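You operate a simulated robot arm through the tools that you are given. There is no shell and no other tool.

You are at the controls of a simulated robot arm. One attempt, no reset.

JOB
Test cube L alone in the pulse tester: over 15 goes to REJECT.
Fine: switch it on; one press; 15 or less goes back in its spot; switch off after.

It is judged by the outcome, as a careful person would: the job done as asked, and still so three seconds after it is handed in. It fails if anything else is knocked over, pushed out of place, dropped, spilled or broken.

ROBOT AND FRAMES
A 7-joint arm with a two-finger parallel gripper, fixed in place. Base frame: the origin is on the floor under the middle of its stand, x ahead of it, y to its left, z up; the work surface is at about z = 0.85. Lengths are in m, angles in rad, forces in N, time in s.
With the tool pointing down near the work surface it reaches from about 0.3 to 0.7 m from the base axis. Its first joint turns from -1.152 to 1.152 rad. Payload 1.57 kg.
The TCP is the grasp point between the finger pads, 0.03 m short of the fingertips. In the tool frame z runs along the fingers and y along their closing line. The gripper opens to 0.11 m. The fingers are 0.024 m wide and 0.012 m thick; the gripper's body (0.048 by 0.112 m) begins 0.078 m behind the TCP.
Orientation is that of the tool frame in the base frame, as a unit quaternion [x, y, z, w]. With the fingers straight down and closing along the base's y, the tool's x points along the base's -x, its y along +y and its z along -z.

CONTROLS
- The arm moves only by the tool move_arm. Its argument "steps" is a list of rows, each a list of 7 numbers: the shift along the tool's x, y, z in m, then the turn, a rotation vector about the tool's x, y, z in rad, then the finger opening in m, from 0 to 0.11. In form: [[tx, ty, tz, wx, wy, wz, claw], ...]. A call has 1 to 20 rows; each row is the pose to reach, as a shift and turn from the pose commanded when the call began, along the tool's axes at that moment. A row lasts 0.2 s, in which the tool goes at most 0.05 m and 0.15 rad; a call with a longer step from one row to the next is refused whole, and so is a gripper value outside its range. Where a pose cannot be reached the arm comes as near as it can. A force on the tool above 40 N (or 10 N above the force at the start of the call, whichever is more), or a blocked arm, ends the call early, and 0.2 s more pass. The fingers move at their own pace (about 0.108 m/s each) and stop on an object; they squeeze with about 39 N. The grip force told is the motor's: it shows also when the fingers shut on nothing. Time passes only in rows, and 0.2 s behind the last, so rows that repeat a pose let the fingers close. The reply holds the time, the measured pose of the TCP, the force on the tool along the base axes, the opening and the grip force, in the units named above and with some noise, with the torque about the TCP (base axes, N m) and any sound that the robot's microphone picked up.
- Cameras (640 x 400 px; columns grow to the right, rows downward): "scene" is fixed at [0.1736, -0.4015, 1.3982]; the picture's right is [0.68, -0.73, 0.00], its down [-0.45, -0.42, -0.79] and it looks along [0.58, 0.54, -0.61] (base axes); focal length 325 px, centre (320, 200). "wrist" rides on the gripper at [0.07, 0.016, -0.141] in the tool frame; the picture's right is [-0.23, 0.97, 0.00], its down [-0.86, -0.20, -0.48] and it looks along [-0.47, -0.11, 0.88] (tool axes); focal length 222 px, centre (320, 200). There is no depth. A picture from a camera that has moved, and an enlarged one, comes with that camera's place and axes in the base frame and with its lens.
- camera(camera): a new picture of that camera. No time passes.
- enlarge(camera, box): a new picture of the part [left, top, right, bottom] of that camera's present view, enlarged. No time passes.
- finish_job(): hands the job in; it is judged then, once.

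Nothing tells you positions but the pictures and the camera data. Unless the task says otherwise, let go and move clear before handing in.

The tools are called by a JSON object that holds its "method" and its "body". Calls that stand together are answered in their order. move_arm: Moves the arm, as the interface text tells. Its arguments: {"type":"object","properties":{"steps":{"type":"array"}},"required":["steps"]} The other tools are called the same way: camera (camera) takes a picture; enlarge (camera, box) takes an enlarged picture of a part of a camera's view; finish_job () hands the job in.

At the start:

```text
t: 0.0
tcp_pos: [0.3797, -0.1317, 1.1849]
tcp_rot: [-0.001, 1.0, 0.0, 0.0]
wrist_force: [0.1, 0.4, -0.1]
torque: [0.03, 0.03, 0.01]
width: 0.1101
grasp_force: 0.1
```

scene: 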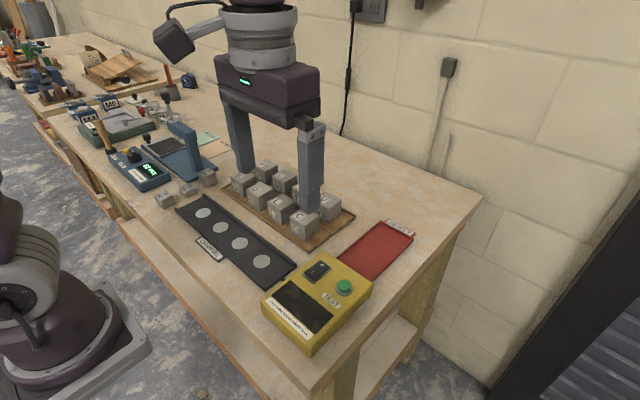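
wrist: 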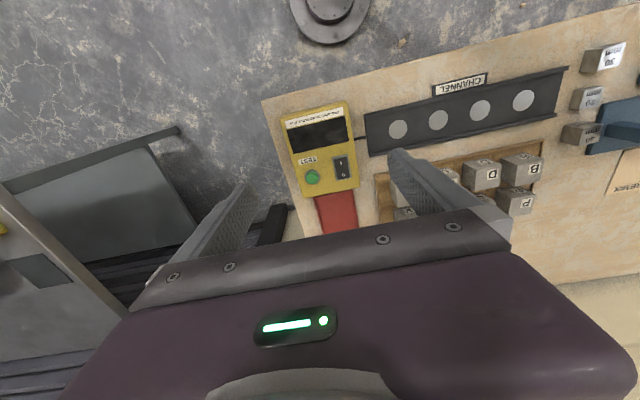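

I see a yellow tester with a rocker switch and green TEST button, a dark channel strip with four discs, a tray of lettered cubes and a red reject area. I'll zoom in to read the labels before moving.

{"method": "enlarge", "body": {"camera": "scene", "box": [220, 150, 370, 250]}}

{"method": "enlarge", "body": {"camera": "scene", "box": [250, 240, 400, 360]}}

{"method": "enlarge", "body": {"camera": "scene", "box": [80, 90, 230, 210]}}

{"method": "enlarge", "body": {"camera": "wrist", "box": [260, 60, 580, 240]}}

{"method": "enlarge", "body": {"camera": "scene", "box": [170, 180, 310, 300]}}

```text
4.00 times, centred on (295, 200) of scene
camera zoom: at [0.1736, -0.4015, 1.3982], right [0.68, -0.73, 0.0], down [-0.45, -0.42, -0.79], along [0.58, 0.54, -0.61], focal length 1299 px, centre (420, 200)
```

zoom: 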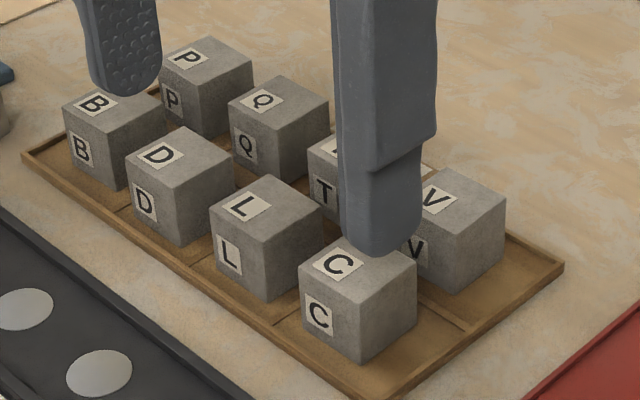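

```text
3.33 times, centred on (325, 300) of scene
camera zoom: at [0.1736, -0.4015, 1.3982], right [0.68, -0.73, 0.0], down [-0.45, -0.42, -0.79], along [0.58, 0.54, -0.61], focal length 1083 px, centre (303, -133)
```

zoom: 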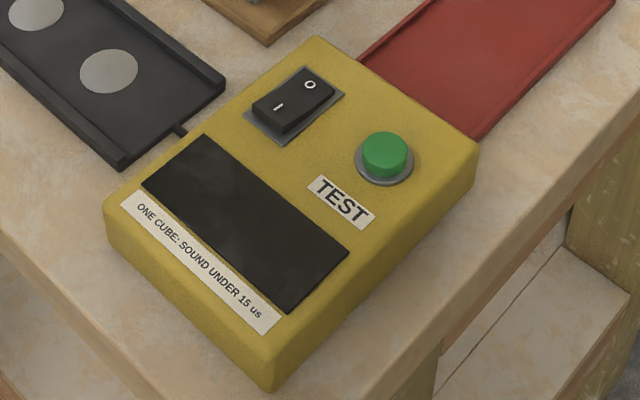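

```text
3.33 times, centred on (155, 150) of scene
camera zoom: at [0.1736, -0.4015, 1.3982], right [0.68, -0.73, 0.0], down [-0.45, -0.42, -0.79], along [0.58, 0.54, -0.61], focal length 1083 px, centre (870, 367)
```

zoom: 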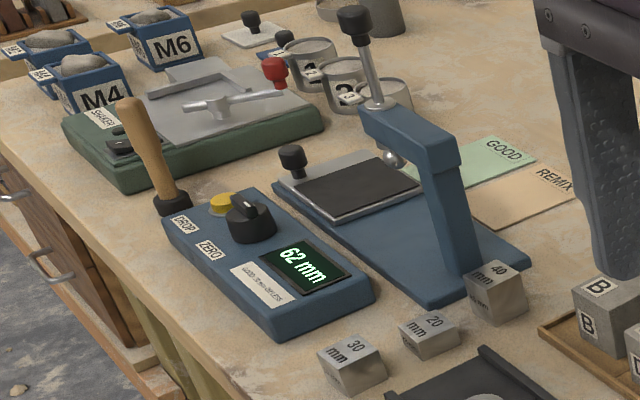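

```text
2.00 times, centred on (420, 150) of wrist
camera zoom: at [0.3091, -0.1155, 1.3261], right [0.23, 0.97, 0.0], down [0.86, -0.2, 0.48], along [0.47, -0.11, -0.88], focal length 444 px, centre (120, 300)
```

zoom: 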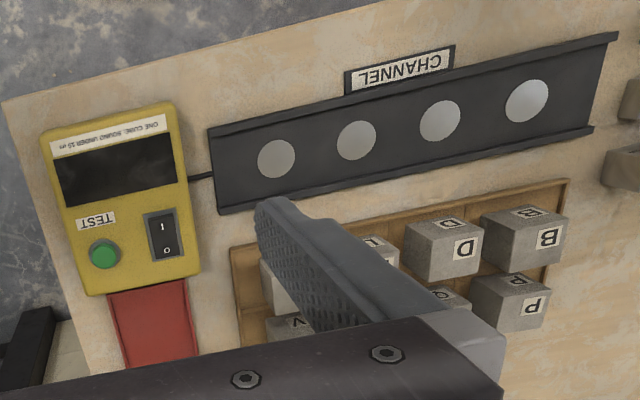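

```text
3.33 times, centred on (240, 240) of scene
camera zoom: at [0.1736, -0.4015, 1.3982], right [0.68, -0.73, 0.0], down [-0.45, -0.42, -0.79], along [0.58, 0.54, -0.61], focal length 1083 px, centre (587, 67)
```

zoom: 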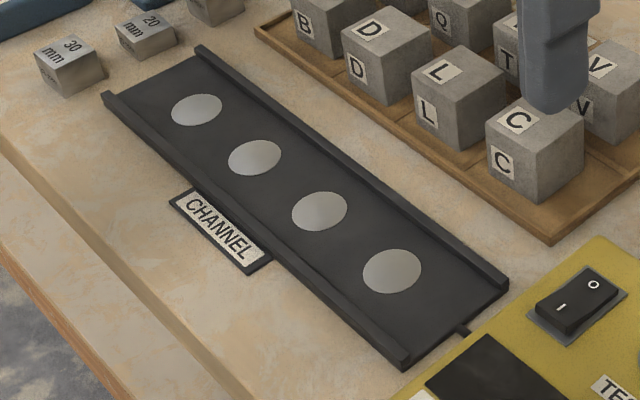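

The red tray beside the tester looks like REJECT. Cube L is third in the front row, around (0.58, 0.11), and the rocker appears to sit at O with the display dark. Next I'll lower the hand over the tester, fingers closed, for a closer look.

{"method": "move_arm", "body": {"steps": [[0, 0, 0.045, 0, 0, 0, 0.08], [0, 0, 0.09, 0, 0, 0, 0.04], [0, 0, 0.135, 0, 0, 0, 0.0], [0, 0, 0.135, 0, 0, 0, 0.0], [0, 0, 0.135, 0, 0, 0, 0.0]]}}

{"method": "camera", "body": {"camera": "wrist"}}

{"method": "enlarge", "body": {"camera": "scene", "box": [300, 180, 480, 300]}}

```text
t: 1.2
tcp_pos: [0.3759, -0.1292, 1.0527]
tcp_rot: [0.0, 1.0, 0.001, 0.0]
wrist_force: [-0.1, 0.7, 0.4]
torque: [0.0, -0.02, 0.0]
width: 0.0
grasp_force: 21.2
```

```text
taken
camera wrist: at [0.3061, -0.1126, 1.1928], right [0.23, 0.97, 0.0], down [0.86, -0.2, 0.48], along [0.47, -0.11, -0.88], focal length 222 px, centre (320, 200)
```

wrist: 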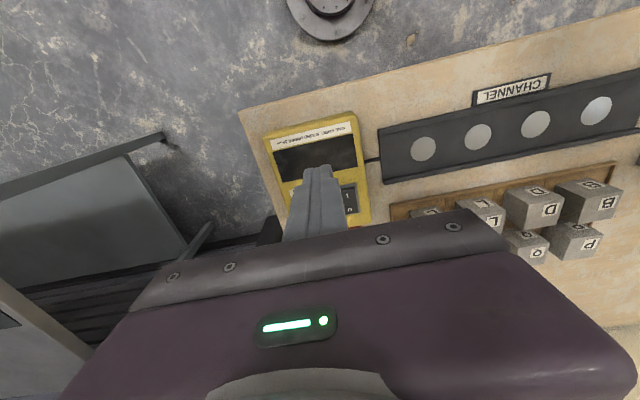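

```text
3.33 times, centred on (390, 240) of scene
camera zoom: at [0.1736, -0.4015, 1.3982], right [0.68, -0.73, 0.0], down [-0.45, -0.42, -0.79], along [0.58, 0.54, -0.61], focal length 1083 px, centre (87, 67)
```

zoom: 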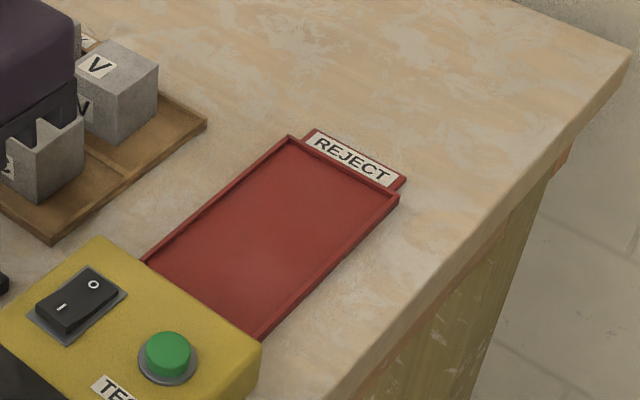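

The wrist camera has the fingers in front of the switch. I'll slide the hand forward so that camera looks almost straight down on the tester and its rocker.

{"method": "move_arm", "body": {"steps": [[-0.045, 0, 0.01, 0, 0, 0, 0.0], [-0.09, 0, 0.02, 0, 0, 0, 0.0], [-0.135, 0, 0.03, 0, 0, 0, 0.0], [-0.17, 0, 0.04, 0, 0, 0, 0.0], [-0.17, 0, 0.04, 0, 0, 0, 0.0]]}}

{"method": "camera", "body": {"camera": "wrist"}}

{"method": "enlarge", "body": {"camera": "wrist", "box": [240, 20, 400, 140]}}

{"method": "camera", "body": {"camera": "scene"}}

```text
t: 2.4
tcp_pos: [0.548, -0.1312, 1.0121]
tcp_rot: [0.0, 1.0, 0.0, 0.0]
wrist_force: [-0.8, 0.2, -0.5]
torque: [-0.01, 0.01, 0.01]
width: 0.0
grasp_force: 21.6
```

```text
taken
camera wrist: at [0.4775, -0.1145, 1.1527], right [0.23, 0.97, 0.0], down [0.86, -0.2, 0.48], along [0.47, -0.11, -0.88], focal length 222 px, centre (320, 200)
```

wrist: 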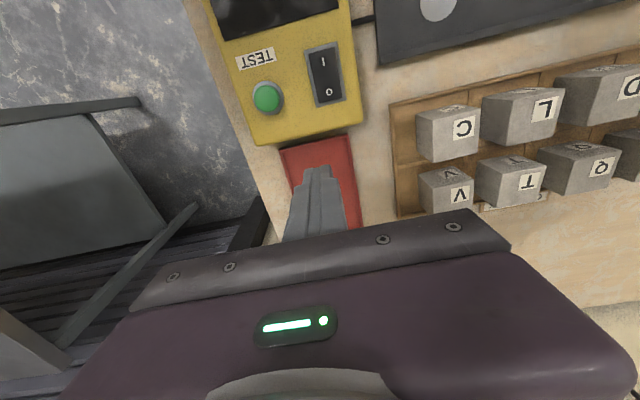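

```text
3.33 times, centred on (320, 80) of wrist
camera zoom: at [0.4775, -0.1145, 1.1527], right [0.23, 0.97, 0.0], down [0.86, -0.2, 0.48], along [0.47, -0.11, -0.88], focal length 740 px, centre (320, 600)
```

zoom: 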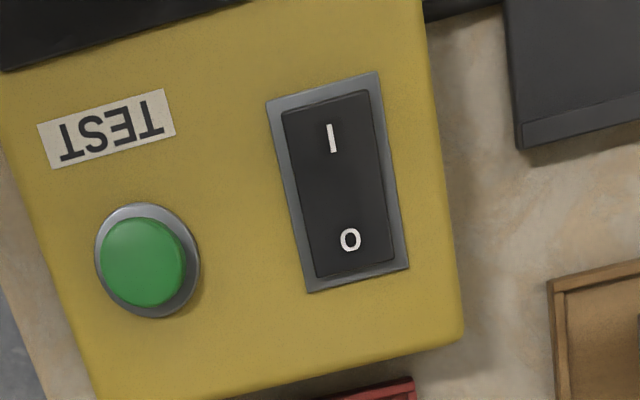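

```text
taken
```

scene: 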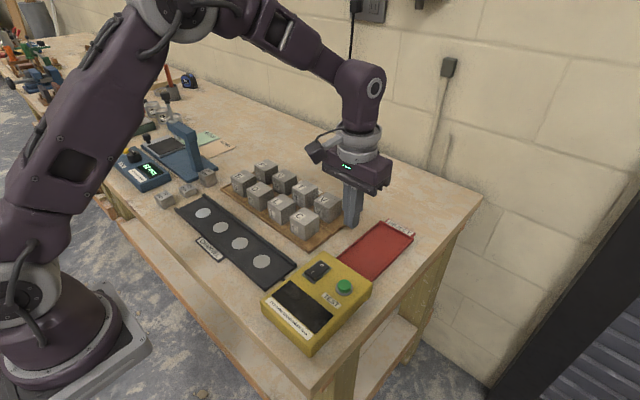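

The display is dark, and the rocker's I end is the side toward the robot, near (0.46, -0.107). The green button is near (0.483, -0.173). I'll zoom once more to confirm the rocker's tilt, then hover the closed fingertips over the I end.

{"method": "enlarge", "body": {"camera": "scene", "box": [290, 250, 370, 300]}}

{"method": "move_arm", "body": {"steps": [[0.03, 0.01, 0.0, 0, 0, 0, 0.0], [0.06, 0.02, 0.0, 0, 0, 0, 0.0], [0.0865, 0.0235, 0.01, 0, 0, 0, 0.0], [0.0865, 0.0235, 0.045, 0, 0, 0, 0.0], [0.0865, 0.0235, 0.045, 0, 0, 0, 0.0], [0.0865, 0.0235, 0.045, 0, 0, 0, 0.0]]}}

{"method": "camera", "body": {"camera": "wrist"}}

{"method": "enlarge", "body": {"camera": "scene", "box": [260, 220, 380, 300]}}

```text
8.00 times, centred on (330, 275) of scene
camera zoom: at [0.1736, -0.4015, 1.3982], right [0.68, -0.73, 0.0], down [-0.45, -0.42, -0.79], along [0.58, 0.54, -0.61], focal length 2599 px, centre (240, -400)
```

zoom: 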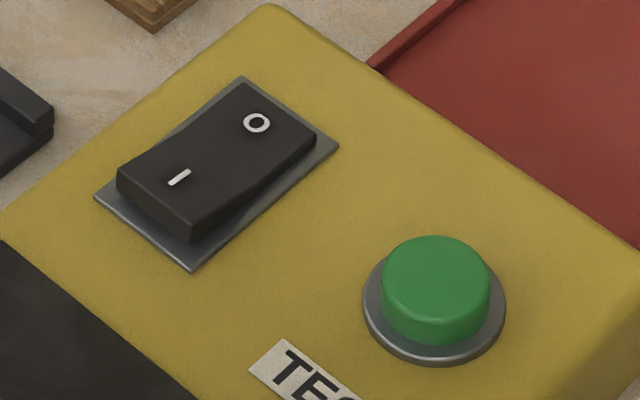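

```text
t: 3.8
tcp_pos: [0.4612, -0.1095, 0.9664]
tcp_rot: [0.0, 1.0, 0.0, 0.001]
wrist_force: [0.2, 0.0, 0.5]
torque: [0.01, -0.01, 0.0]
width: 0.0001
grasp_force: 21.5
```

```text
taken
camera wrist: at [0.392, -0.0921, 1.1065], right [0.23, 0.97, 0.0], down [0.86, -0.2, 0.48], along [0.47, -0.11, -0.88], focal length 222 px, centre (320, 200)
```

wrist: 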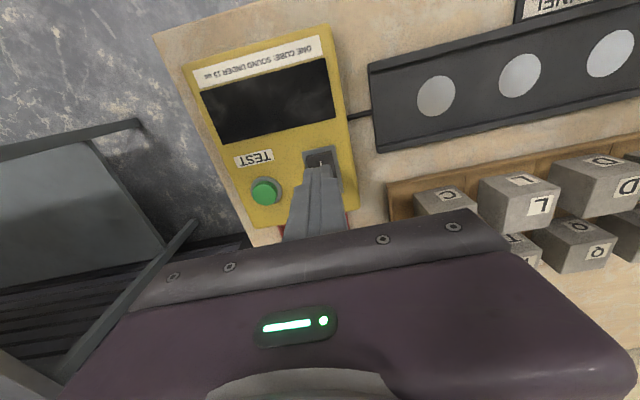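

```text
5.00 times, centred on (320, 260) of scene
camera zoom: at [0.1736, -0.4015, 1.3982], right [0.68, -0.73, 0.0], down [-0.45, -0.42, -0.79], along [0.58, 0.54, -0.61], focal length 1624 px, centre (320, -100)
```

zoom: 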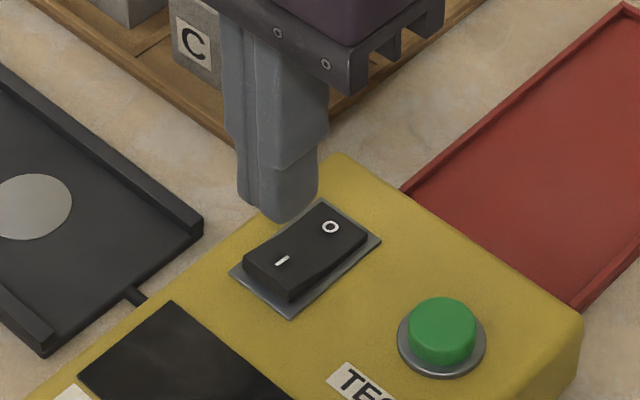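

The rocker's I end is raised, so the tester is off, and the fingertips hover just over it. I'll press down slowly while checking the force.

{"method": "move_arm", "body": {"steps": [[0, 0, 0.012, 0, 0, 0, 0.0], [0, 0, 0.022, 0, 0, 0, 0.0], [0, 0, 0.026, 0, 0, 0, 0.0], [0, 0, 0.029, 0, 0, 0, 0.0], [0, 0, 0.031, 0, 0, 0, 0.0], [0, 0, 0.033, 0, 0, 0, 0.0]]}}

{"method": "enlarge", "body": {"camera": "scene", "box": [260, 220, 380, 300]}}

```text
t: 5.2
tcp_pos: [0.4629, -0.1071, 0.9327]
tcp_rot: [0.0, 1.0, 0.0, 0.0]
wrist_force: [-0.2, 0.2, 0.1]
torque: [-0.01, -0.04, -0.02]
width: 0.0
grasp_force: 21.1
```

```text
5.00 times, centred on (320, 260) of scene
camera zoom: at [0.1736, -0.4015, 1.3982], right [0.68, -0.73, 0.0], down [-0.45, -0.42, -0.79], along [0.58, 0.54, -0.61], focal length 1624 px, centre (320, -100)
```

zoom: 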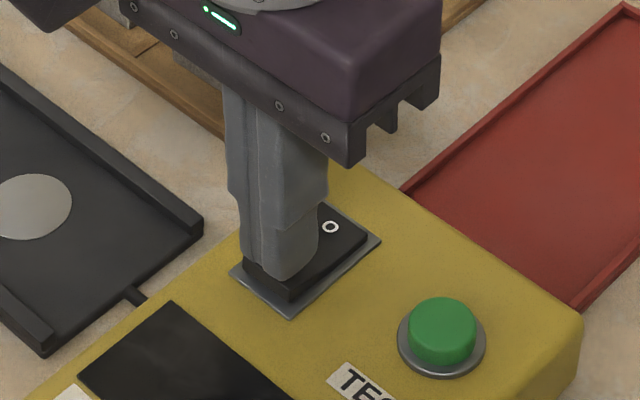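

The fingertips are just above the I end and there's no contact force yet. I'll keep going down in 2 mm steps.

{"method": "move_arm", "body": {"steps": [[0, 0, 0.002, 0, 0, 0, 0.0], [0, 0, 0.004, 0, 0, 0, 0.0], [0, 0, 0.006, 0, 0, 0, 0.0]]}}

{"method": "enlarge", "body": {"camera": "scene", "box": [260, 220, 380, 300]}}

```text
t: 6.0
tcp_pos: [0.4613, -0.1084, 0.9279]
tcp_rot: [0.0, 1.0, 0.0, 0.0]
wrist_force: [-6.0, 3.7, 21.1]
torque: [0.16, -0.09, -0.11]
width: 0.0004
grasp_force: 21.2
```

```text
5.00 times, centred on (320, 260) of scene
camera zoom: at [0.1732, -0.4013, 1.3983], right [0.68, -0.73, 0.0], down [-0.45, -0.42, -0.79], along [0.58, 0.54, -0.61], focal length 1624 px, centre (320, -100)
```

zoom: 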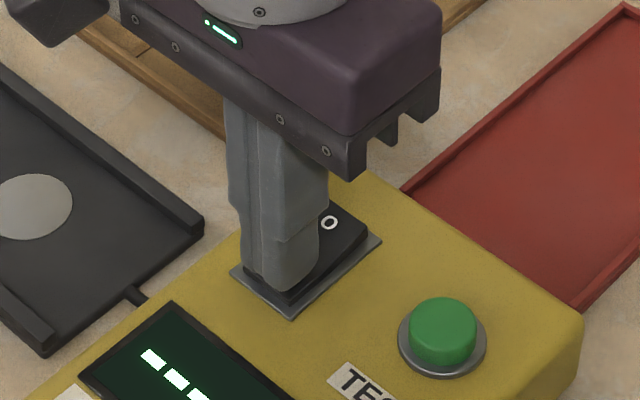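

The display lit up with dashes, so the tester is on. I'll lift straight up and away, then check it stays on.

{"method": "move_arm", "body": {"steps": [[0, 0, -0.01, 0, 0, 0, 0.0], [0, 0, -0.04, 0, 0, 0, 0.0], [0, 0, -0.08, 0, 0, 0, 0.0], [0, 0, -0.08, 0, 0, 0, 0.0]]}}

{"method": "camera", "body": {"camera": "scene"}}

{"method": "enlarge", "body": {"camera": "scene", "box": [250, 240, 400, 360]}}

{"method": "enlarge", "body": {"camera": "scene", "box": [220, 150, 370, 250]}}

```text
t: 7.0
tcp_pos: [0.4615, -0.1077, 1.0084]
tcp_rot: [0.001, 1.0, 0.0, 0.0]
wrist_force: [-0.6, 0.6, 0.0]
torque: [-0.03, -0.03, 0.02]
width: 0.0
grasp_force: 21.2
```

```text
taken
```

scene: 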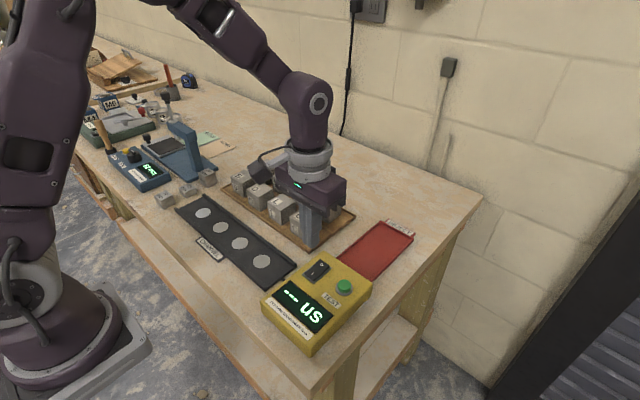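

```text
3.33 times, centred on (325, 300) of scene
camera zoom: at [0.1736, -0.4015, 1.3982], right [0.68, -0.73, 0.0], down [-0.45, -0.42, -0.79], along [0.58, 0.54, -0.61], focal length 1083 px, centre (303, -133)
```

zoom: 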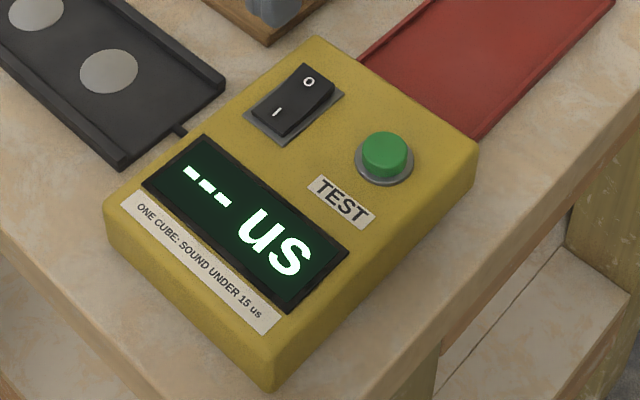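

```text
4.00 times, centred on (295, 200) of scene
camera zoom: at [0.1736, -0.4015, 1.3982], right [0.68, -0.73, 0.0], down [-0.45, -0.42, -0.79], along [0.58, 0.54, -0.61], focal length 1299 px, centre (420, 200)
```

zoom: 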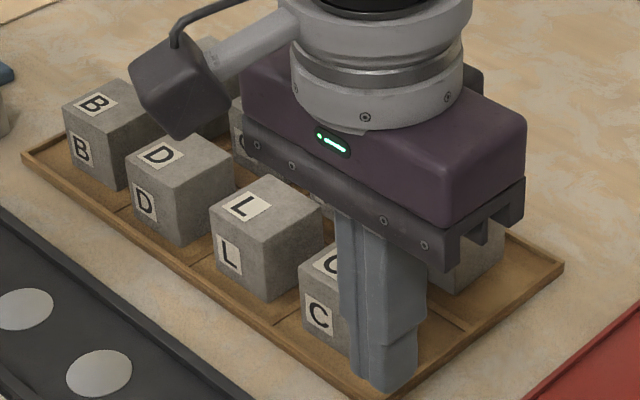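

The tester is on and the rocker holds at I. Next I'll bring the wrist camera over cube L to measure its position and size.

{"method": "move_arm", "body": {"steps": [[-0.01, 0.01, -0.04, 0, 0, 0, 0.0], [-0.035, 0.045, -0.0525, 0, 0, 0, 0.0], [-0.06, 0.083, -0.0525, 0, 0, 0, 0.0], [-0.09, 0.12, -0.0525, 0, 0, 0, 0.0], [-0.12, 0.16, -0.0525, 0, 0, 0, 0.0], [-0.1485, 0.198, -0.0525, 0, 0, 0, 0.0], [-0.1485, 0.198, -0.0525, 0, 0, 0, 0.0]]}}

{"method": "camera", "body": {"camera": "wrist"}}

{"method": "enlarge", "body": {"camera": "wrist", "box": [240, 40, 400, 160]}}

```text
t: 8.6
tcp_pos: [0.6087, 0.0922, 1.0578]
tcp_rot: [0.0, 1.0, -0.001, 0.0]
wrist_force: [-0.7, -0.5, -0.7]
torque: [-0.04, -0.04, -0.02]
width: 0.0001
grasp_force: 21.5
```

```text
taken
camera wrist: at [0.5397, 0.1079, 1.198], right [0.23, 0.97, 0.0], down [0.86, -0.2, 0.48], along [0.47, -0.11, -0.88], focal length 222 px, centre (320, 200)
```

wrist: 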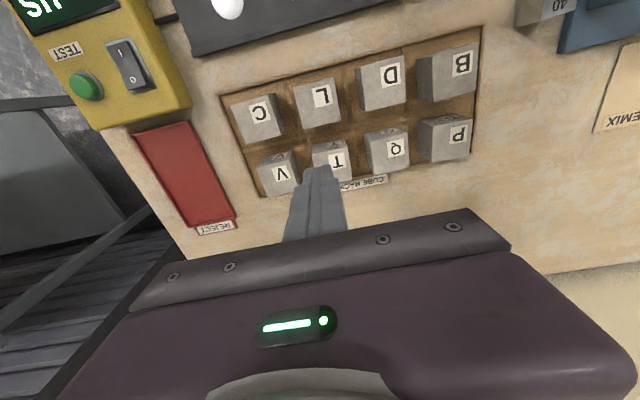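

```text
3.33 times, centred on (320, 100) of wrist
camera zoom: at [0.5397, 0.1079, 1.198], right [0.23, 0.97, 0.0], down [0.86, -0.2, 0.48], along [0.47, -0.11, -0.88], focal length 740 px, centre (320, 533)
```

zoom: 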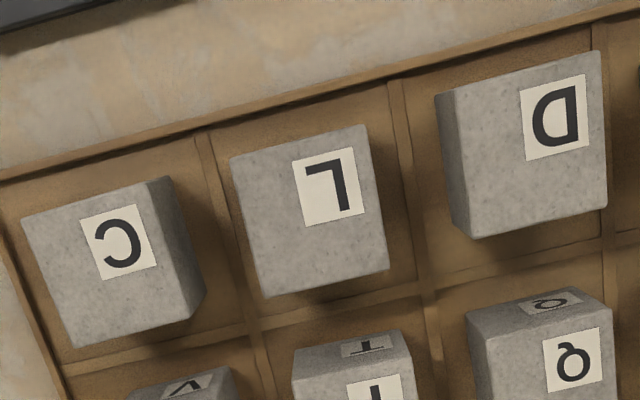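

Cube L is about 0.049 m across, centred near (0.567, 0.099) with its top at about 0.90, and roughly 3 cm of clearance to C and D. I'll open the fingers a little wider than the cube and hover over it to check alignment.

{"method": "move_arm", "body": {"steps": [[0.02, 0.004, 0.02, 0, 0, 0, 0.03], [0.0425, 0.0072, 0.05, 0, 0, 0, 0.064], [0.0425, 0.0072, 0.087, 0, 0, 0, 0.064], [0.0425, 0.0072, 0.087, 0, 0, 0, 0.064], [0.0425, 0.0072, 0.087, 0, 0, 0, 0.064]]}}

{"method": "camera", "body": {"camera": "wrist"}}

{"method": "enlarge", "body": {"camera": "wrist", "box": [240, 120, 400, 240]}}

{"method": "enlarge", "body": {"camera": "scene", "box": [220, 150, 370, 250]}}

```text
t: 9.8
tcp_pos: [0.5684, 0.0982, 0.9684]
tcp_rot: [0.0, 1.0, 0.0, 0.001]
wrist_force: [-0.4, -0.3, 0.6]
torque: [-0.02, -0.02, 0.01]
width: 0.064
grasp_force: 0.0
```

```text
taken
camera wrist: at [0.4979, 0.1143, 1.1103], right [0.23, 0.97, 0.0], down [0.86, -0.2, 0.48], along [0.47, -0.11, -0.88], focal length 222 px, centre (320, 200)
```

wrist: 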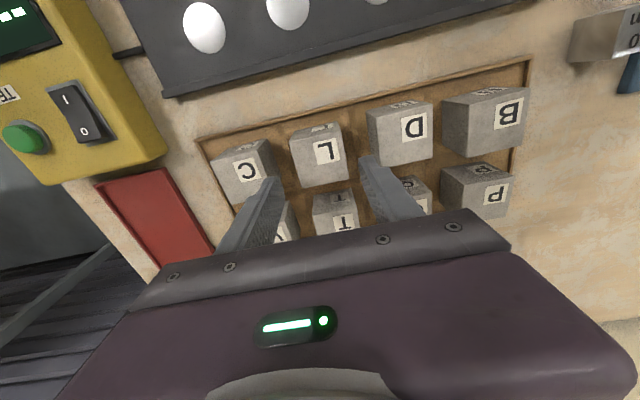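

```text
3.33 times, centred on (320, 180) of wrist
camera zoom: at [0.4979, 0.1143, 1.1103], right [0.23, 0.97, 0.0], down [0.86, -0.2, 0.48], along [0.47, -0.11, -0.88], focal length 740 px, centre (320, 267)
```

zoom: 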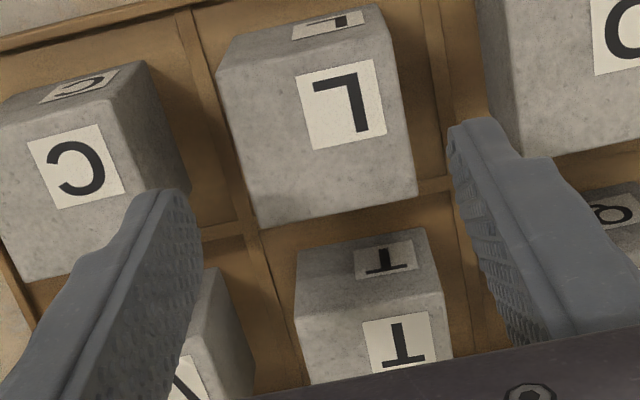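

```text
4.00 times, centred on (295, 200) of scene
camera zoom: at [0.1736, -0.4015, 1.3982], right [0.68, -0.73, 0.0], down [-0.45, -0.42, -0.79], along [0.58, 0.54, -0.61], focal length 1299 px, centre (420, 200)
```

zoom: 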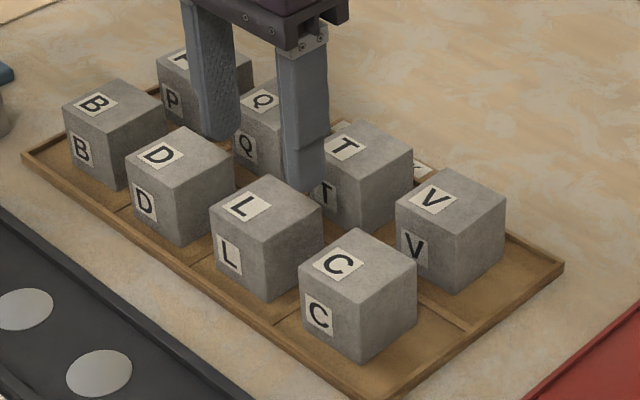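

The fingers straddle L with even clearance, and the TCP at (0.568, 0.098) matches the cube's centre. I'll go straight down around its upper part and close.

{"method": "move_arm", "body": {"steps": [[0, 0, 0.03, 0, 0, 0, 0.064], [0, 0, 0.05, 0, 0, 0, 0.064], [0, 0, 0.062, 0, 0, 0, 0.064], [0, 0, 0.072, 0, 0, 0, 0.064], [0, 0, 0.072, 0, 0, 0, 0.064]]}}

{"method": "enlarge", "body": {"camera": "scene", "box": [220, 150, 370, 250]}}

{"method": "camera", "body": {"camera": "wrist"}}

```text
t: 11.0
tcp_pos: [0.5677, 0.0964, 0.8978]
tcp_rot: [0.0, 1.0, 0.0, -0.001]
wrist_force: [0.1, 0.3, 0.5]
torque: [0.01, -0.02, 0.01]
width: 0.0639
grasp_force: 0.0
```

```text
4.00 times, centred on (295, 200) of scene
camera zoom: at [0.1736, -0.4015, 1.3982], right [0.68, -0.73, 0.0], down [-0.45, -0.42, -0.79], along [0.58, 0.54, -0.61], focal length 1299 px, centre (420, 200)
```

zoom: 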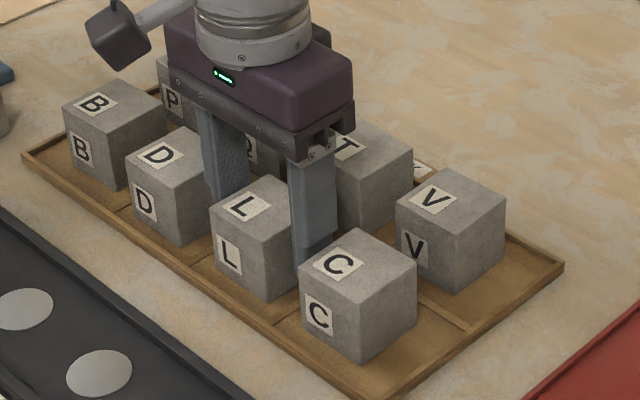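

```text
taken
camera wrist: at [0.4985, 0.1129, 1.0393], right [0.23, 0.97, 0.0], down [0.85, -0.2, 0.48], along [0.47, -0.11, -0.88], focal length 222 px, centre (320, 200)
```

wrist: 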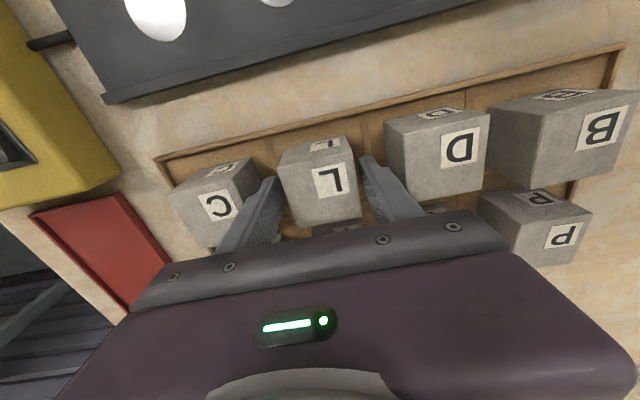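

Both fingers are around L and clear of its neighbours. I'll close and check the grip.

{"method": "move_arm", "body": {"steps": [[0, 0, 0, 0, 0, 0, 0.04], [0, 0, 0, 0, 0, 0, 0.03], [0, 0, 0, 0, 0, 0, 0.03]]}}

{"method": "camera", "body": {"camera": "wrist"}}

```text
t: 11.8
tcp_pos: [0.5683, 0.0962, 0.8986]
tcp_rot: [0.0, 1.0, -0.001, 0.0]
wrist_force: [0.7, -0.4, 0.3]
torque: [-0.05, -0.06, -0.01]
width: 0.0495
grasp_force: 39.0
```

```text
taken
camera wrist: at [0.4985, 0.113, 1.0394], right [0.23, 0.97, 0.0], down [0.86, -0.2, 0.48], along [0.47, -0.11, -0.88], focal length 222 px, centre (320, 200)
```

wrist: 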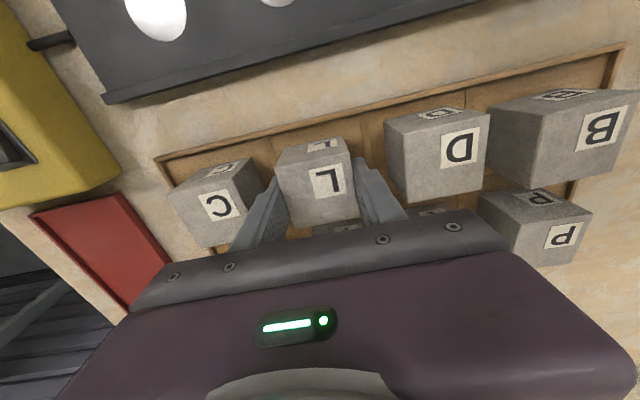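

L is gripped at 0.0495 m with 39 N. I'll lift it straight up.

{"method": "move_arm", "body": {"steps": [[0, 0, -0.01, 0, 0, 0, 0.03], [0, 0, -0.03, 0, 0, 0, 0.03], [0, 0, -0.065, 0, 0, 0, 0.03], [0, 0, -0.1, 0, 0, 0, 0.03], [0, 0, -0.13, 0, 0, 0, 0.03], [0, 0, -0.13, 0, 0, 0, 0.03]]}}

{"method": "camera", "body": {"camera": "scene"}}

{"method": "camera", "body": {"camera": "wrist"}}

{"method": "enlarge", "body": {"camera": "scene", "box": [170, 180, 310, 300]}}

```text
t: 13.2
tcp_pos: [0.5683, 0.0967, 1.0301]
tcp_rot: [-0.001, 1.0, 0.0, 0.0]
wrist_force: [-0.3, -0.3, -2.2]
torque: [0.02, 0.01, 0.01]
width: 0.0497
grasp_force: 38.6
```

```text
taken
```

scene: 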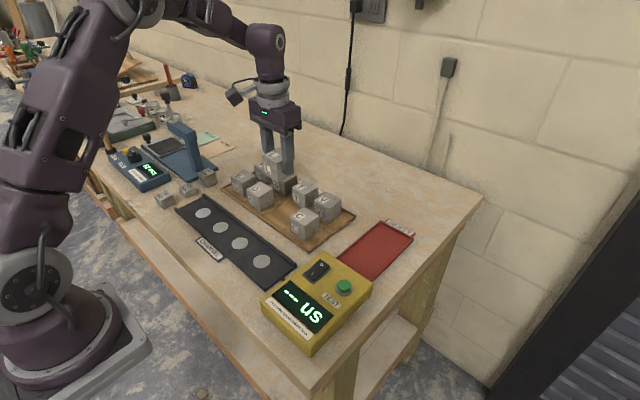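

```text
taken
camera wrist: at [0.4985, 0.1131, 1.171], right [0.23, 0.97, 0.0], down [0.86, -0.2, 0.48], along [0.47, -0.11, -0.88], focal length 222 px, centre (320, 200)
```

wrist: 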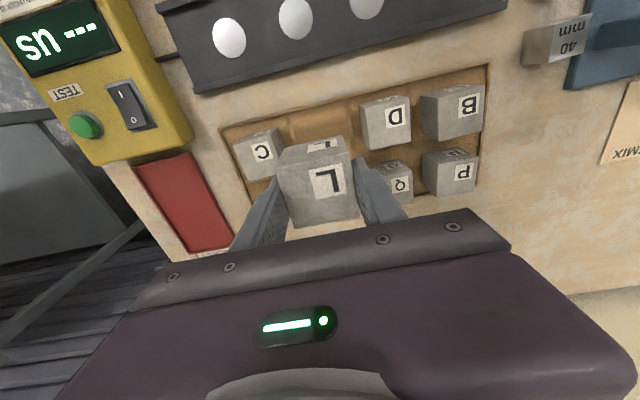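

```text
3.33 times, centred on (240, 240) of scene
camera zoom: at [0.1736, -0.4015, 1.3982], right [0.68, -0.73, 0.0], down [-0.45, -0.42, -0.79], along [0.58, 0.54, -0.61], focal length 1083 px, centre (587, 67)
```

zoom: 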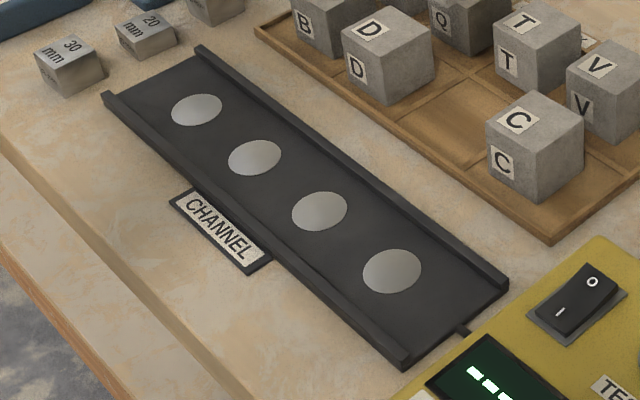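

L is lifted cleanly and the other cubes haven't moved. I'll zoom in on the channel with the wrist camera to locate the discs and rails.

{"method": "enlarge", "body": {"camera": "wrist", "box": [150, 0, 310, 100]}}

{"method": "move_arm", "body": {"steps": [[0.04, 0, 0, 0, 0, 0, 0.03], [0.08, 0, 0, 0, 0, 0, 0.03], [0.12, 0, 0, 0, 0, 0, 0.03], [0.12, 0, 0, 0, 0, 0, 0.03]]}}

{"method": "camera", "body": {"camera": "wrist"}}

{"method": "enlarge", "body": {"camera": "wrist", "box": [240, 60, 400, 180]}}

{"method": "enlarge", "body": {"camera": "scene", "box": [170, 140, 330, 300]}}

```text
4.00 times, centred on (230, 50) of wrist
camera zoom: at [0.4985, 0.1131, 1.171], right [0.23, 0.97, 0.0], down [0.86, -0.2, 0.48], along [0.47, -0.11, -0.88], focal length 888 px, centre (680, 800)
```

zoom: 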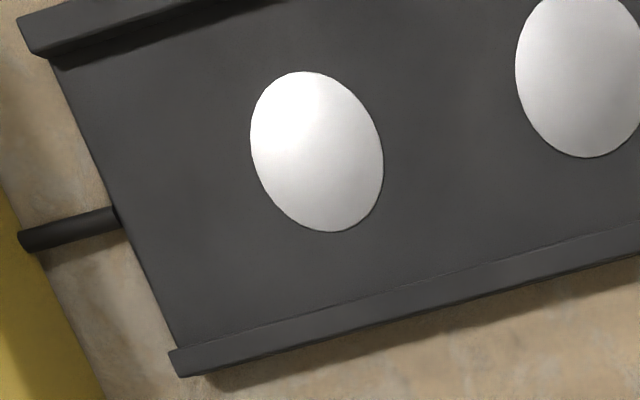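

```text
t: 14.2
tcp_pos: [0.4496, 0.097, 1.0279]
tcp_rot: [-0.001, 1.0, 0.0, 0.0]
wrist_force: [-0.4, -0.8, -2.2]
torque: [0.01, 0.02, -0.01]
width: 0.0502
grasp_force: 39.7
```

```text
taken
camera wrist: at [0.379, 0.1129, 1.1689], right [0.23, 0.97, 0.0], down [0.85, -0.2, 0.48], along [0.47, -0.11, -0.88], focal length 222 px, centre (320, 200)
```

wrist: 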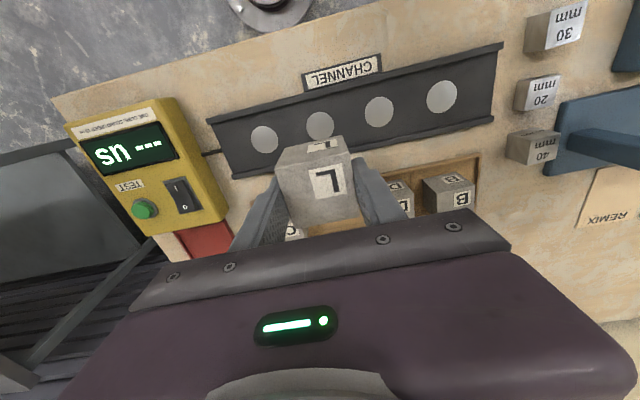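

```text
3.33 times, centred on (320, 120) of wrist
camera zoom: at [0.379, 0.1129, 1.1689], right [0.23, 0.97, 0.0], down [0.85, -0.2, 0.48], along [0.47, -0.11, -0.88], focal length 740 px, centre (320, 467)
```

zoom: 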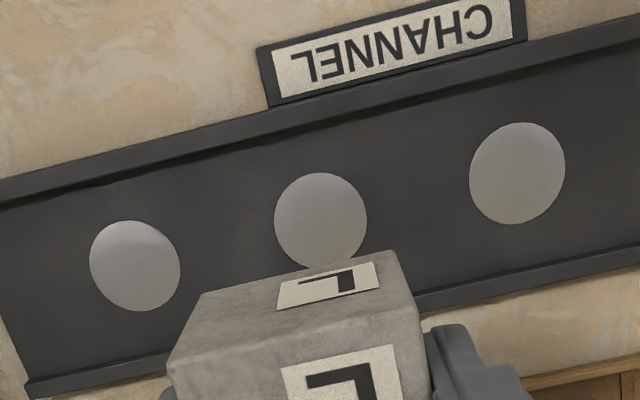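

```text
2.50 times, centred on (250, 220) of scene
camera zoom: at [0.1736, -0.4015, 1.3982], right [0.68, -0.73, 0.0], down [-0.45, -0.42, -0.79], along [0.58, 0.54, -0.61], focal length 812 px, centre (495, 150)
```

zoom: 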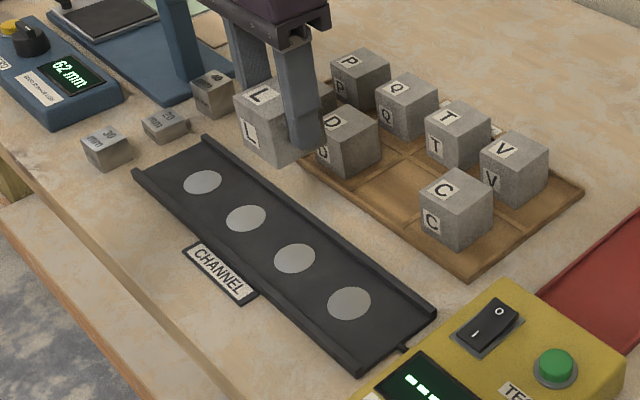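

The discs lie along x ≈ 0.4345 at y ≈ 0.02, 0.10, 0.18 and 0.26, with the surface at about z = 0.856. The rails leave roughly 8 mm either side of the cube. I'll set L on the second disc, starting with a hover just above it.

{"method": "move_arm", "body": {"steps": [[0.013, 0.003, 0.02, 0, 0, 0, 0.03], [0.013, 0.003, 0.05, 0, 0, 0, 0.03], [0.013, 0.003, 0.08, 0, 0, 0, 0.03], [0.013, 0.003, 0.1, 0, 0, 0, 0.03], [0.013, 0.003, 0.113, 0, 0, 0, 0.03], [0.013, 0.003, 0.113, 0, 0, 0, 0.03]]}}

{"method": "enlarge", "body": {"camera": "scene", "box": [170, 160, 310, 300]}}

{"method": "camera", "body": {"camera": "wrist"}}

```text
t: 15.6
tcp_pos: [0.4365, 0.0999, 0.9169]
tcp_rot: [0.0, 1.0, 0.0, 0.0]
wrist_force: [-1.0, 0.2, -2.5]
torque: [-0.01, 0.0, 0.05]
width: 0.0496
grasp_force: 38.8
```

```text
2.86 times, centred on (240, 230) of scene
camera zoom: at [0.1736, -0.4015, 1.3982], right [0.68, -0.73, 0.0], down [-0.45, -0.42, -0.79], along [0.58, 0.54, -0.61], focal length 928 px, centre (549, 114)
```

zoom: 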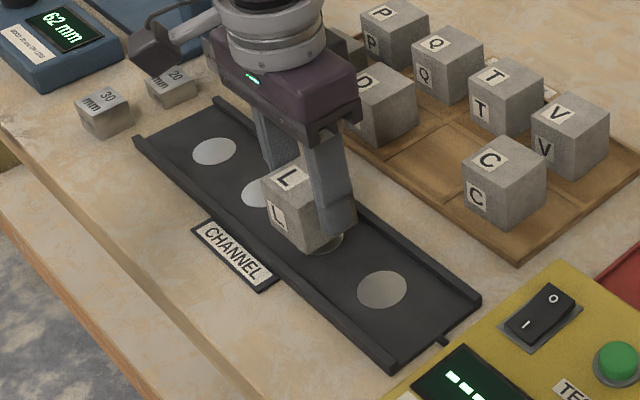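

```text
taken
camera wrist: at [0.3657, 0.1165, 1.0572], right [0.23, 0.97, 0.0], down [0.86, -0.2, 0.48], along [0.47, -0.11, -0.88], focal length 222 px, centre (320, 200)
```

wrist: 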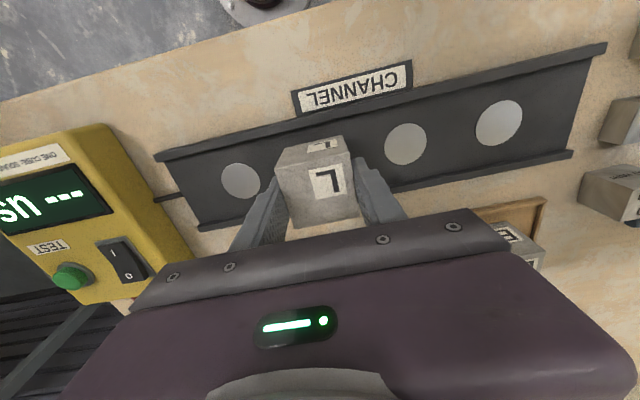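

L is over disc 2, between the rails. I'll lower it the last centimetre slowly and watch for contact.

{"method": "move_arm", "body": {"steps": [[0, 0, 0.005, 0, 0, 0, 0.03], [0, 0, 0.008, 0, 0, 0, 0.03], [0, 0, 0.01, 0, 0, 0, 0.03], [0, 0, 0.011, 0, 0, 0, 0.03], [0, 0, 0.011, 0, 0, 0, 0.03]]}}

```text
t: 16.8
tcp_pos: [0.4368, 0.0999, 0.9059]
tcp_rot: [0.0, 1.0, 0.0, 0.0]
wrist_force: [0.2, 0.4, -2.8]
torque: [-0.02, 0.0, 0.01]
width: 0.0496
grasp_force: 38.9
```

No contact yet at z ≈ 0.906, so I'll go on in 1 mm steps.

{"method": "move_arm", "body": {"steps": [[0, 0, 0.001, 0, 0, 0, 0.03], [0, 0, 0.002, 0, 0, 0, 0.03], [0, 0, 0.002, 0, 0, 0, 0.03]]}}

```text
t: 17.6
tcp_pos: [0.4356, 0.1002, 0.9043]
tcp_rot: [0.001, 1.0, -0.001, 0.001]
wrist_force: [0.4, 0.5, -2.4]
torque: [0.01, 0.01, -0.01]
width: 0.0498
grasp_force: 39.4
```

Still free at 0.904. I'll lower it a bit more in the same small steps.

{"method": "move_arm", "body": {"steps": [[0, 0, 0.001, 0, 0, 0, 0.03], [0, 0, 0.002, 0, 0, 0, 0.03], [0, 0, 0.002, 0, 0, 0, 0.03]]}}

{"method": "enlarge", "body": {"camera": "scene", "box": [200, 190, 280, 250]}}

```text
t: 18.4
tcp_pos: [0.4359, 0.0998, 0.9017]
tcp_rot: [0.0, 1.0, 0.0, 0.001]
wrist_force: [-0.4, -0.4, -2.2]
torque: [0.01, -0.01, 0.03]
width: 0.0498
grasp_force: 38.2
```

```text
6.67 times, centred on (240, 220) of scene
camera zoom: at [0.1736, -0.4015, 1.3982], right [0.68, -0.73, 0.0], down [-0.45, -0.42, -0.79], along [0.58, 0.54, -0.61], focal length 2166 px, centre (853, 67)
```

zoom: 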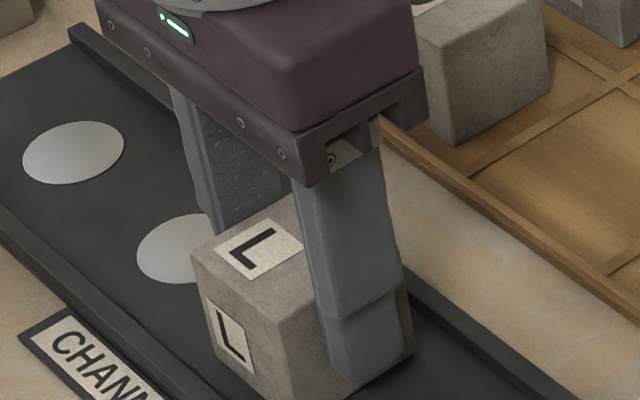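

Very close now, but there's still no upward force. I'll continue downward.

{"method": "move_arm", "body": {"steps": [[0, 0, 0.001, 0, 0, 0, 0.03], [0, 0, 0.002, 0, 0, 0, 0.03], [0, 0, 0.002, 0, 0, 0, 0.03]]}}

```text
t: 19.2
tcp_pos: [0.4356, 0.0991, 0.8987]
tcp_rot: [0.0, 1.0, 0.0, 0.001]
wrist_force: [-2.3, -1.0, 11.3]
torque: [-0.04, 0.14, 0.02]
width: 0.0498
grasp_force: 38.8
```

L is now seated on the disc, with about 13 N of contact. I'll ease off slightly, open the fingers and rise straight up.

{"method": "move_arm", "body": {"steps": [[0, 0, -0.001, 0, 0, 0, 0.03], [0, 0, -0.001, 0, 0, 0, 0.066], [0, 0, -0.001, 0, 0, 0, 0.066], [0, 0, -0.001, 0, 0, 0, 0.066]]}}

{"method": "move_arm", "body": {"steps": [[0, 0, -0.02, 0, 0, 0, 0.066], [0, 0, -0.05, 0, 0, 0, 0.066], [0, 0, -0.09, 0, 0, 0, 0.066], [0, 0, -0.12, 0, 0, 0, 0.066], [0, 0, -0.12, 0, 0, 0, 0.066]]}}

{"method": "camera", "body": {"camera": "wrist"}}

{"method": "enlarge", "body": {"camera": "scene", "box": [170, 160, 310, 300]}}

```text
t: 20.2
tcp_pos: [0.435, 0.0997, 0.9]
tcp_rot: [-0.001, 1.0, 0.0, 0.0]
wrist_force: [-0.5, 0.2, -0.7]
torque: [0.02, -0.01, 0.01]
width: 0.066
grasp_force: 0.1
```

```text
t: 21.4
tcp_pos: [0.4356, 0.1016, 1.0225]
tcp_rot: [0.0, 1.0, 0.0, 0.0]
wrist_force: [0.4, -0.1, 0.7]
torque: [0.0, 0.0, -0.02]
width: 0.0659
grasp_force: 0.1
```

```text
taken
camera wrist: at [0.366, 0.1173, 1.163], right [0.23, 0.97, 0.0], down [0.86, -0.2, 0.48], along [0.47, -0.11, -0.88], focal length 222 px, centre (320, 200)
```

wrist: 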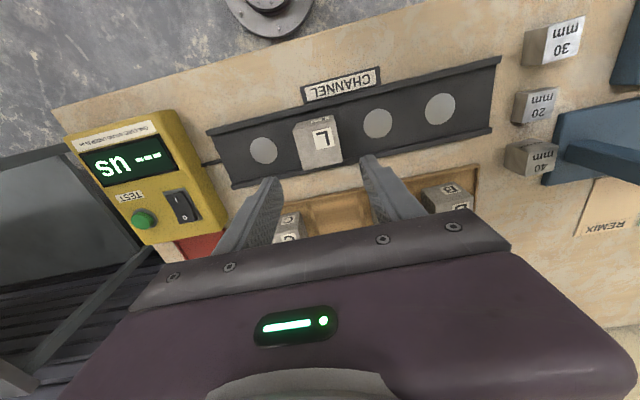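

```text
2.86 times, centred on (240, 230) of scene
camera zoom: at [0.1736, -0.4015, 1.3982], right [0.68, -0.73, 0.0], down [-0.45, -0.42, -0.79], along [0.58, 0.54, -0.61], focal length 928 px, centre (549, 114)
```

zoom: 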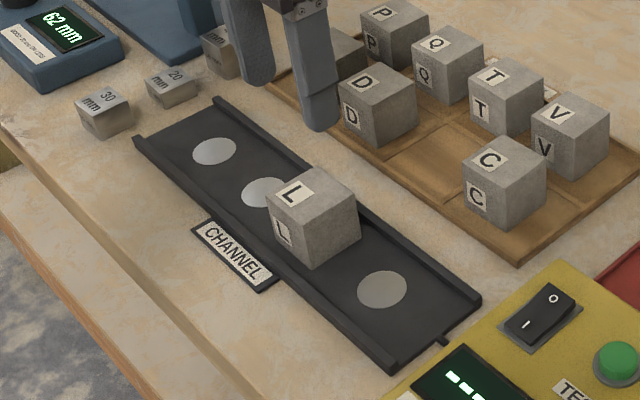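

L sits squarely on disc 2 and the fingers are clear. Next I'll close them and move over to hover above the green TEST button.

{"method": "move_arm", "body": {"steps": [[-0.007, -0.04, 0, 0, 0, 0, 0.03], [-0.014, -0.08, 0, 0, 0, 0, 0.0], [-0.021, -0.12, 0, 0, 0, 0, 0.0], [-0.028, -0.16, 0, 0, 0, 0, 0.0], [-0.035, -0.2, 0, 0, 0, 0, 0.0], [-0.042, -0.24, 0, 0, 0, 0, 0.0], [-0.047, -0.2743, 0.01, 0, 0, 0, 0.0], [-0.047, -0.2743, 0.04, 0, 0, 0, 0.0], [-0.047, -0.2743, 0.057, 0, 0, 0, 0.0], [-0.047, -0.2743, 0.057, 0, 0, 0, 0.0]]}}

{"method": "enlarge", "body": {"camera": "scene", "box": [280, 230, 400, 330]}}

{"method": "enlarge", "body": {"camera": "wrist", "box": [240, 80, 400, 200]}}

```text
t: 23.6
tcp_pos: [0.483, -0.173, 0.9634]
tcp_rot: [0.001, 1.0, 0.0, -0.001]
wrist_force: [-0.1, -0.6, 1.0]
torque: [0.02, -0.04, 0.02]
width: 0.0
grasp_force: 21.1
```

```text
4.00 times, centred on (340, 280) of scene
camera zoom: at [0.1736, -0.4015, 1.3982], right [0.68, -0.73, 0.0], down [-0.45, -0.42, -0.79], along [0.58, 0.54, -0.61], focal length 1299 px, centre (240, -120)
```

zoom: 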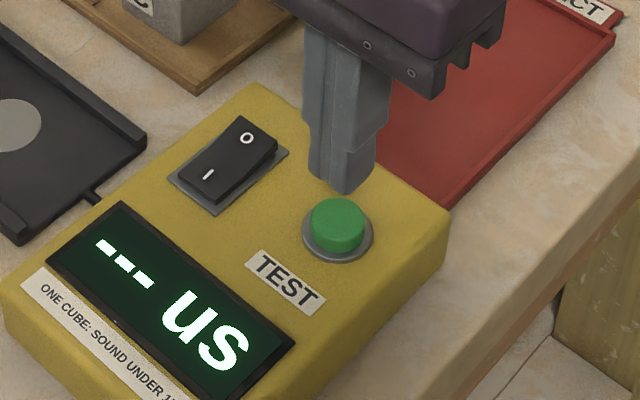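

```text
3.33 times, centred on (320, 140) of wrist
camera zoom: at [0.4122, -0.1568, 1.1035], right [0.23, 0.97, 0.0], down [0.85, -0.2, 0.48], along [0.47, -0.11, -0.88], focal length 740 px, centre (320, 400)
```

zoom: 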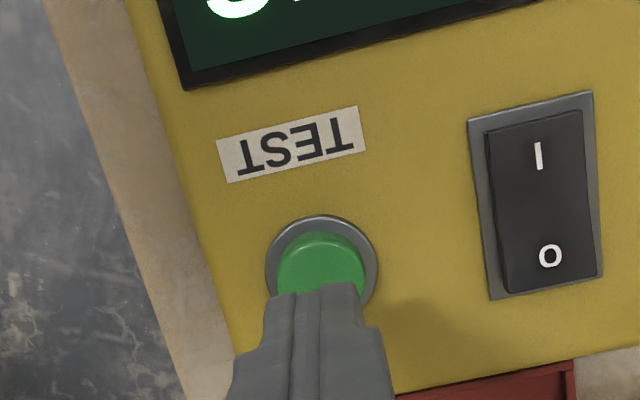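

The fingertips are centred over TEST. I'll go down to just above it, then make a single slow press.

{"method": "move_arm", "body": {"steps": [[0, 0, 0.012, 0, 0, 0, 0.0], [0, 0, 0.02, 0, 0, 0, 0.0], [0, 0, 0.024, 0, 0, 0, 0.0], [0, 0, 0.026, 0, 0, 0, 0.0], [0, 0, 0.026, 0, 0, 0, 0.0]]}}

{"method": "enlarge", "body": {"camera": "scene", "box": [280, 230, 400, 330]}}

```text
t: 24.8
tcp_pos: [0.4831, -0.175, 0.9382]
tcp_rot: [0.001, 1.0, 0.0, 0.0]
wrist_force: [-0.3, 0.4, -0.2]
torque: [-0.01, 0.02, 0.0]
width: 0.0
grasp_force: 21.6
```

```text
4.00 times, centred on (340, 280) of scene
camera zoom: at [0.1736, -0.4015, 1.3982], right [0.68, -0.73, 0.0], down [-0.45, -0.42, -0.79], along [0.58, 0.54, -0.61], focal length 1299 px, centre (240, -120)
```

zoom: 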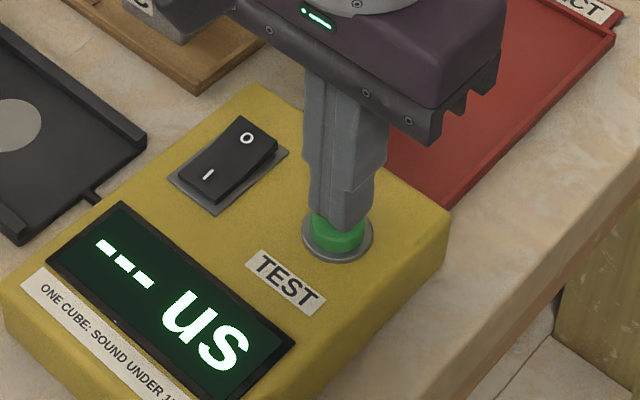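

The tip is a few millimetres above the button and the display still shows dashes. Now for the press, in small steady steps.

{"method": "move_arm", "body": {"steps": [[0, 0, 0.002, 0, 0, 0, 0.0], [0, 0, 0.004, 0, 0, 0, 0.0], [0, 0, 0.006, 0, 0, 0, 0.0], [0, 0, 0.008, 0, 0, 0, 0.0]]}}

{"method": "enlarge", "body": {"camera": "scene", "box": [260, 230, 380, 330]}}

```text
t: 25.8
tcp_pos: [0.4825, -0.1737, 0.929]
tcp_rot: [0.0, 1.0, 0.0, 0.0]
wrist_force: [1.2, 1.6, 1.2]
torque: [0.0, -0.01, -0.02]
width: 0.0
grasp_force: 21.5
```

```text
4.00 times, centred on (320, 280) of scene
camera zoom: at [0.1736, -0.4015, 1.3982], right [0.68, -0.73, 0.0], down [-0.45, -0.42, -0.79], along [0.58, 0.54, -0.61], focal length 1299 px, centre (320, -120)
```

zoom: 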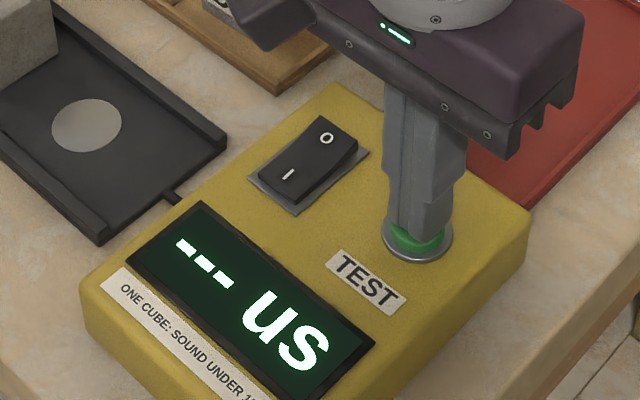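

Light contact has begun and the display hasn't changed. I'll carry on down in the same stroke.

{"method": "move_arm", "body": {"steps": [[0, 0, 0.001, 0, 0, 0, 0.0], [0, 0, 0.002, 0, 0, 0, 0.0], [0, 0, 0.003, 0, 0, 0, 0.0]]}}

{"method": "enlarge", "body": {"camera": "scene", "box": [260, 230, 380, 330]}}

```text
t: 26.6
tcp_pos: [0.4812, -0.1737, 0.9267]
tcp_rot: [0.0, 1.0, 0.0, 0.0]
wrist_force: [0.7, -3.0, 3.6]
torque: [-0.07, -0.01, 0.01]
width: 0.0
grasp_force: 21.0
heard: click
```

```text
4.00 times, centred on (320, 280) of scene
camera zoom: at [0.1735, -0.4016, 1.3982], right [0.68, -0.73, 0.0], down [-0.45, -0.42, -0.79], along [0.58, 0.54, -0.61], focal length 1299 px, centre (320, -120)
```

zoom: 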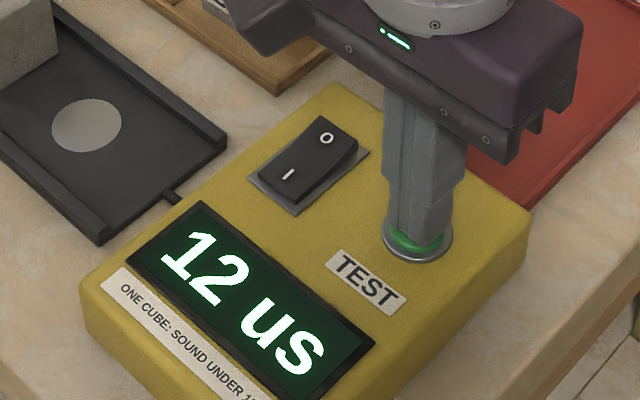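

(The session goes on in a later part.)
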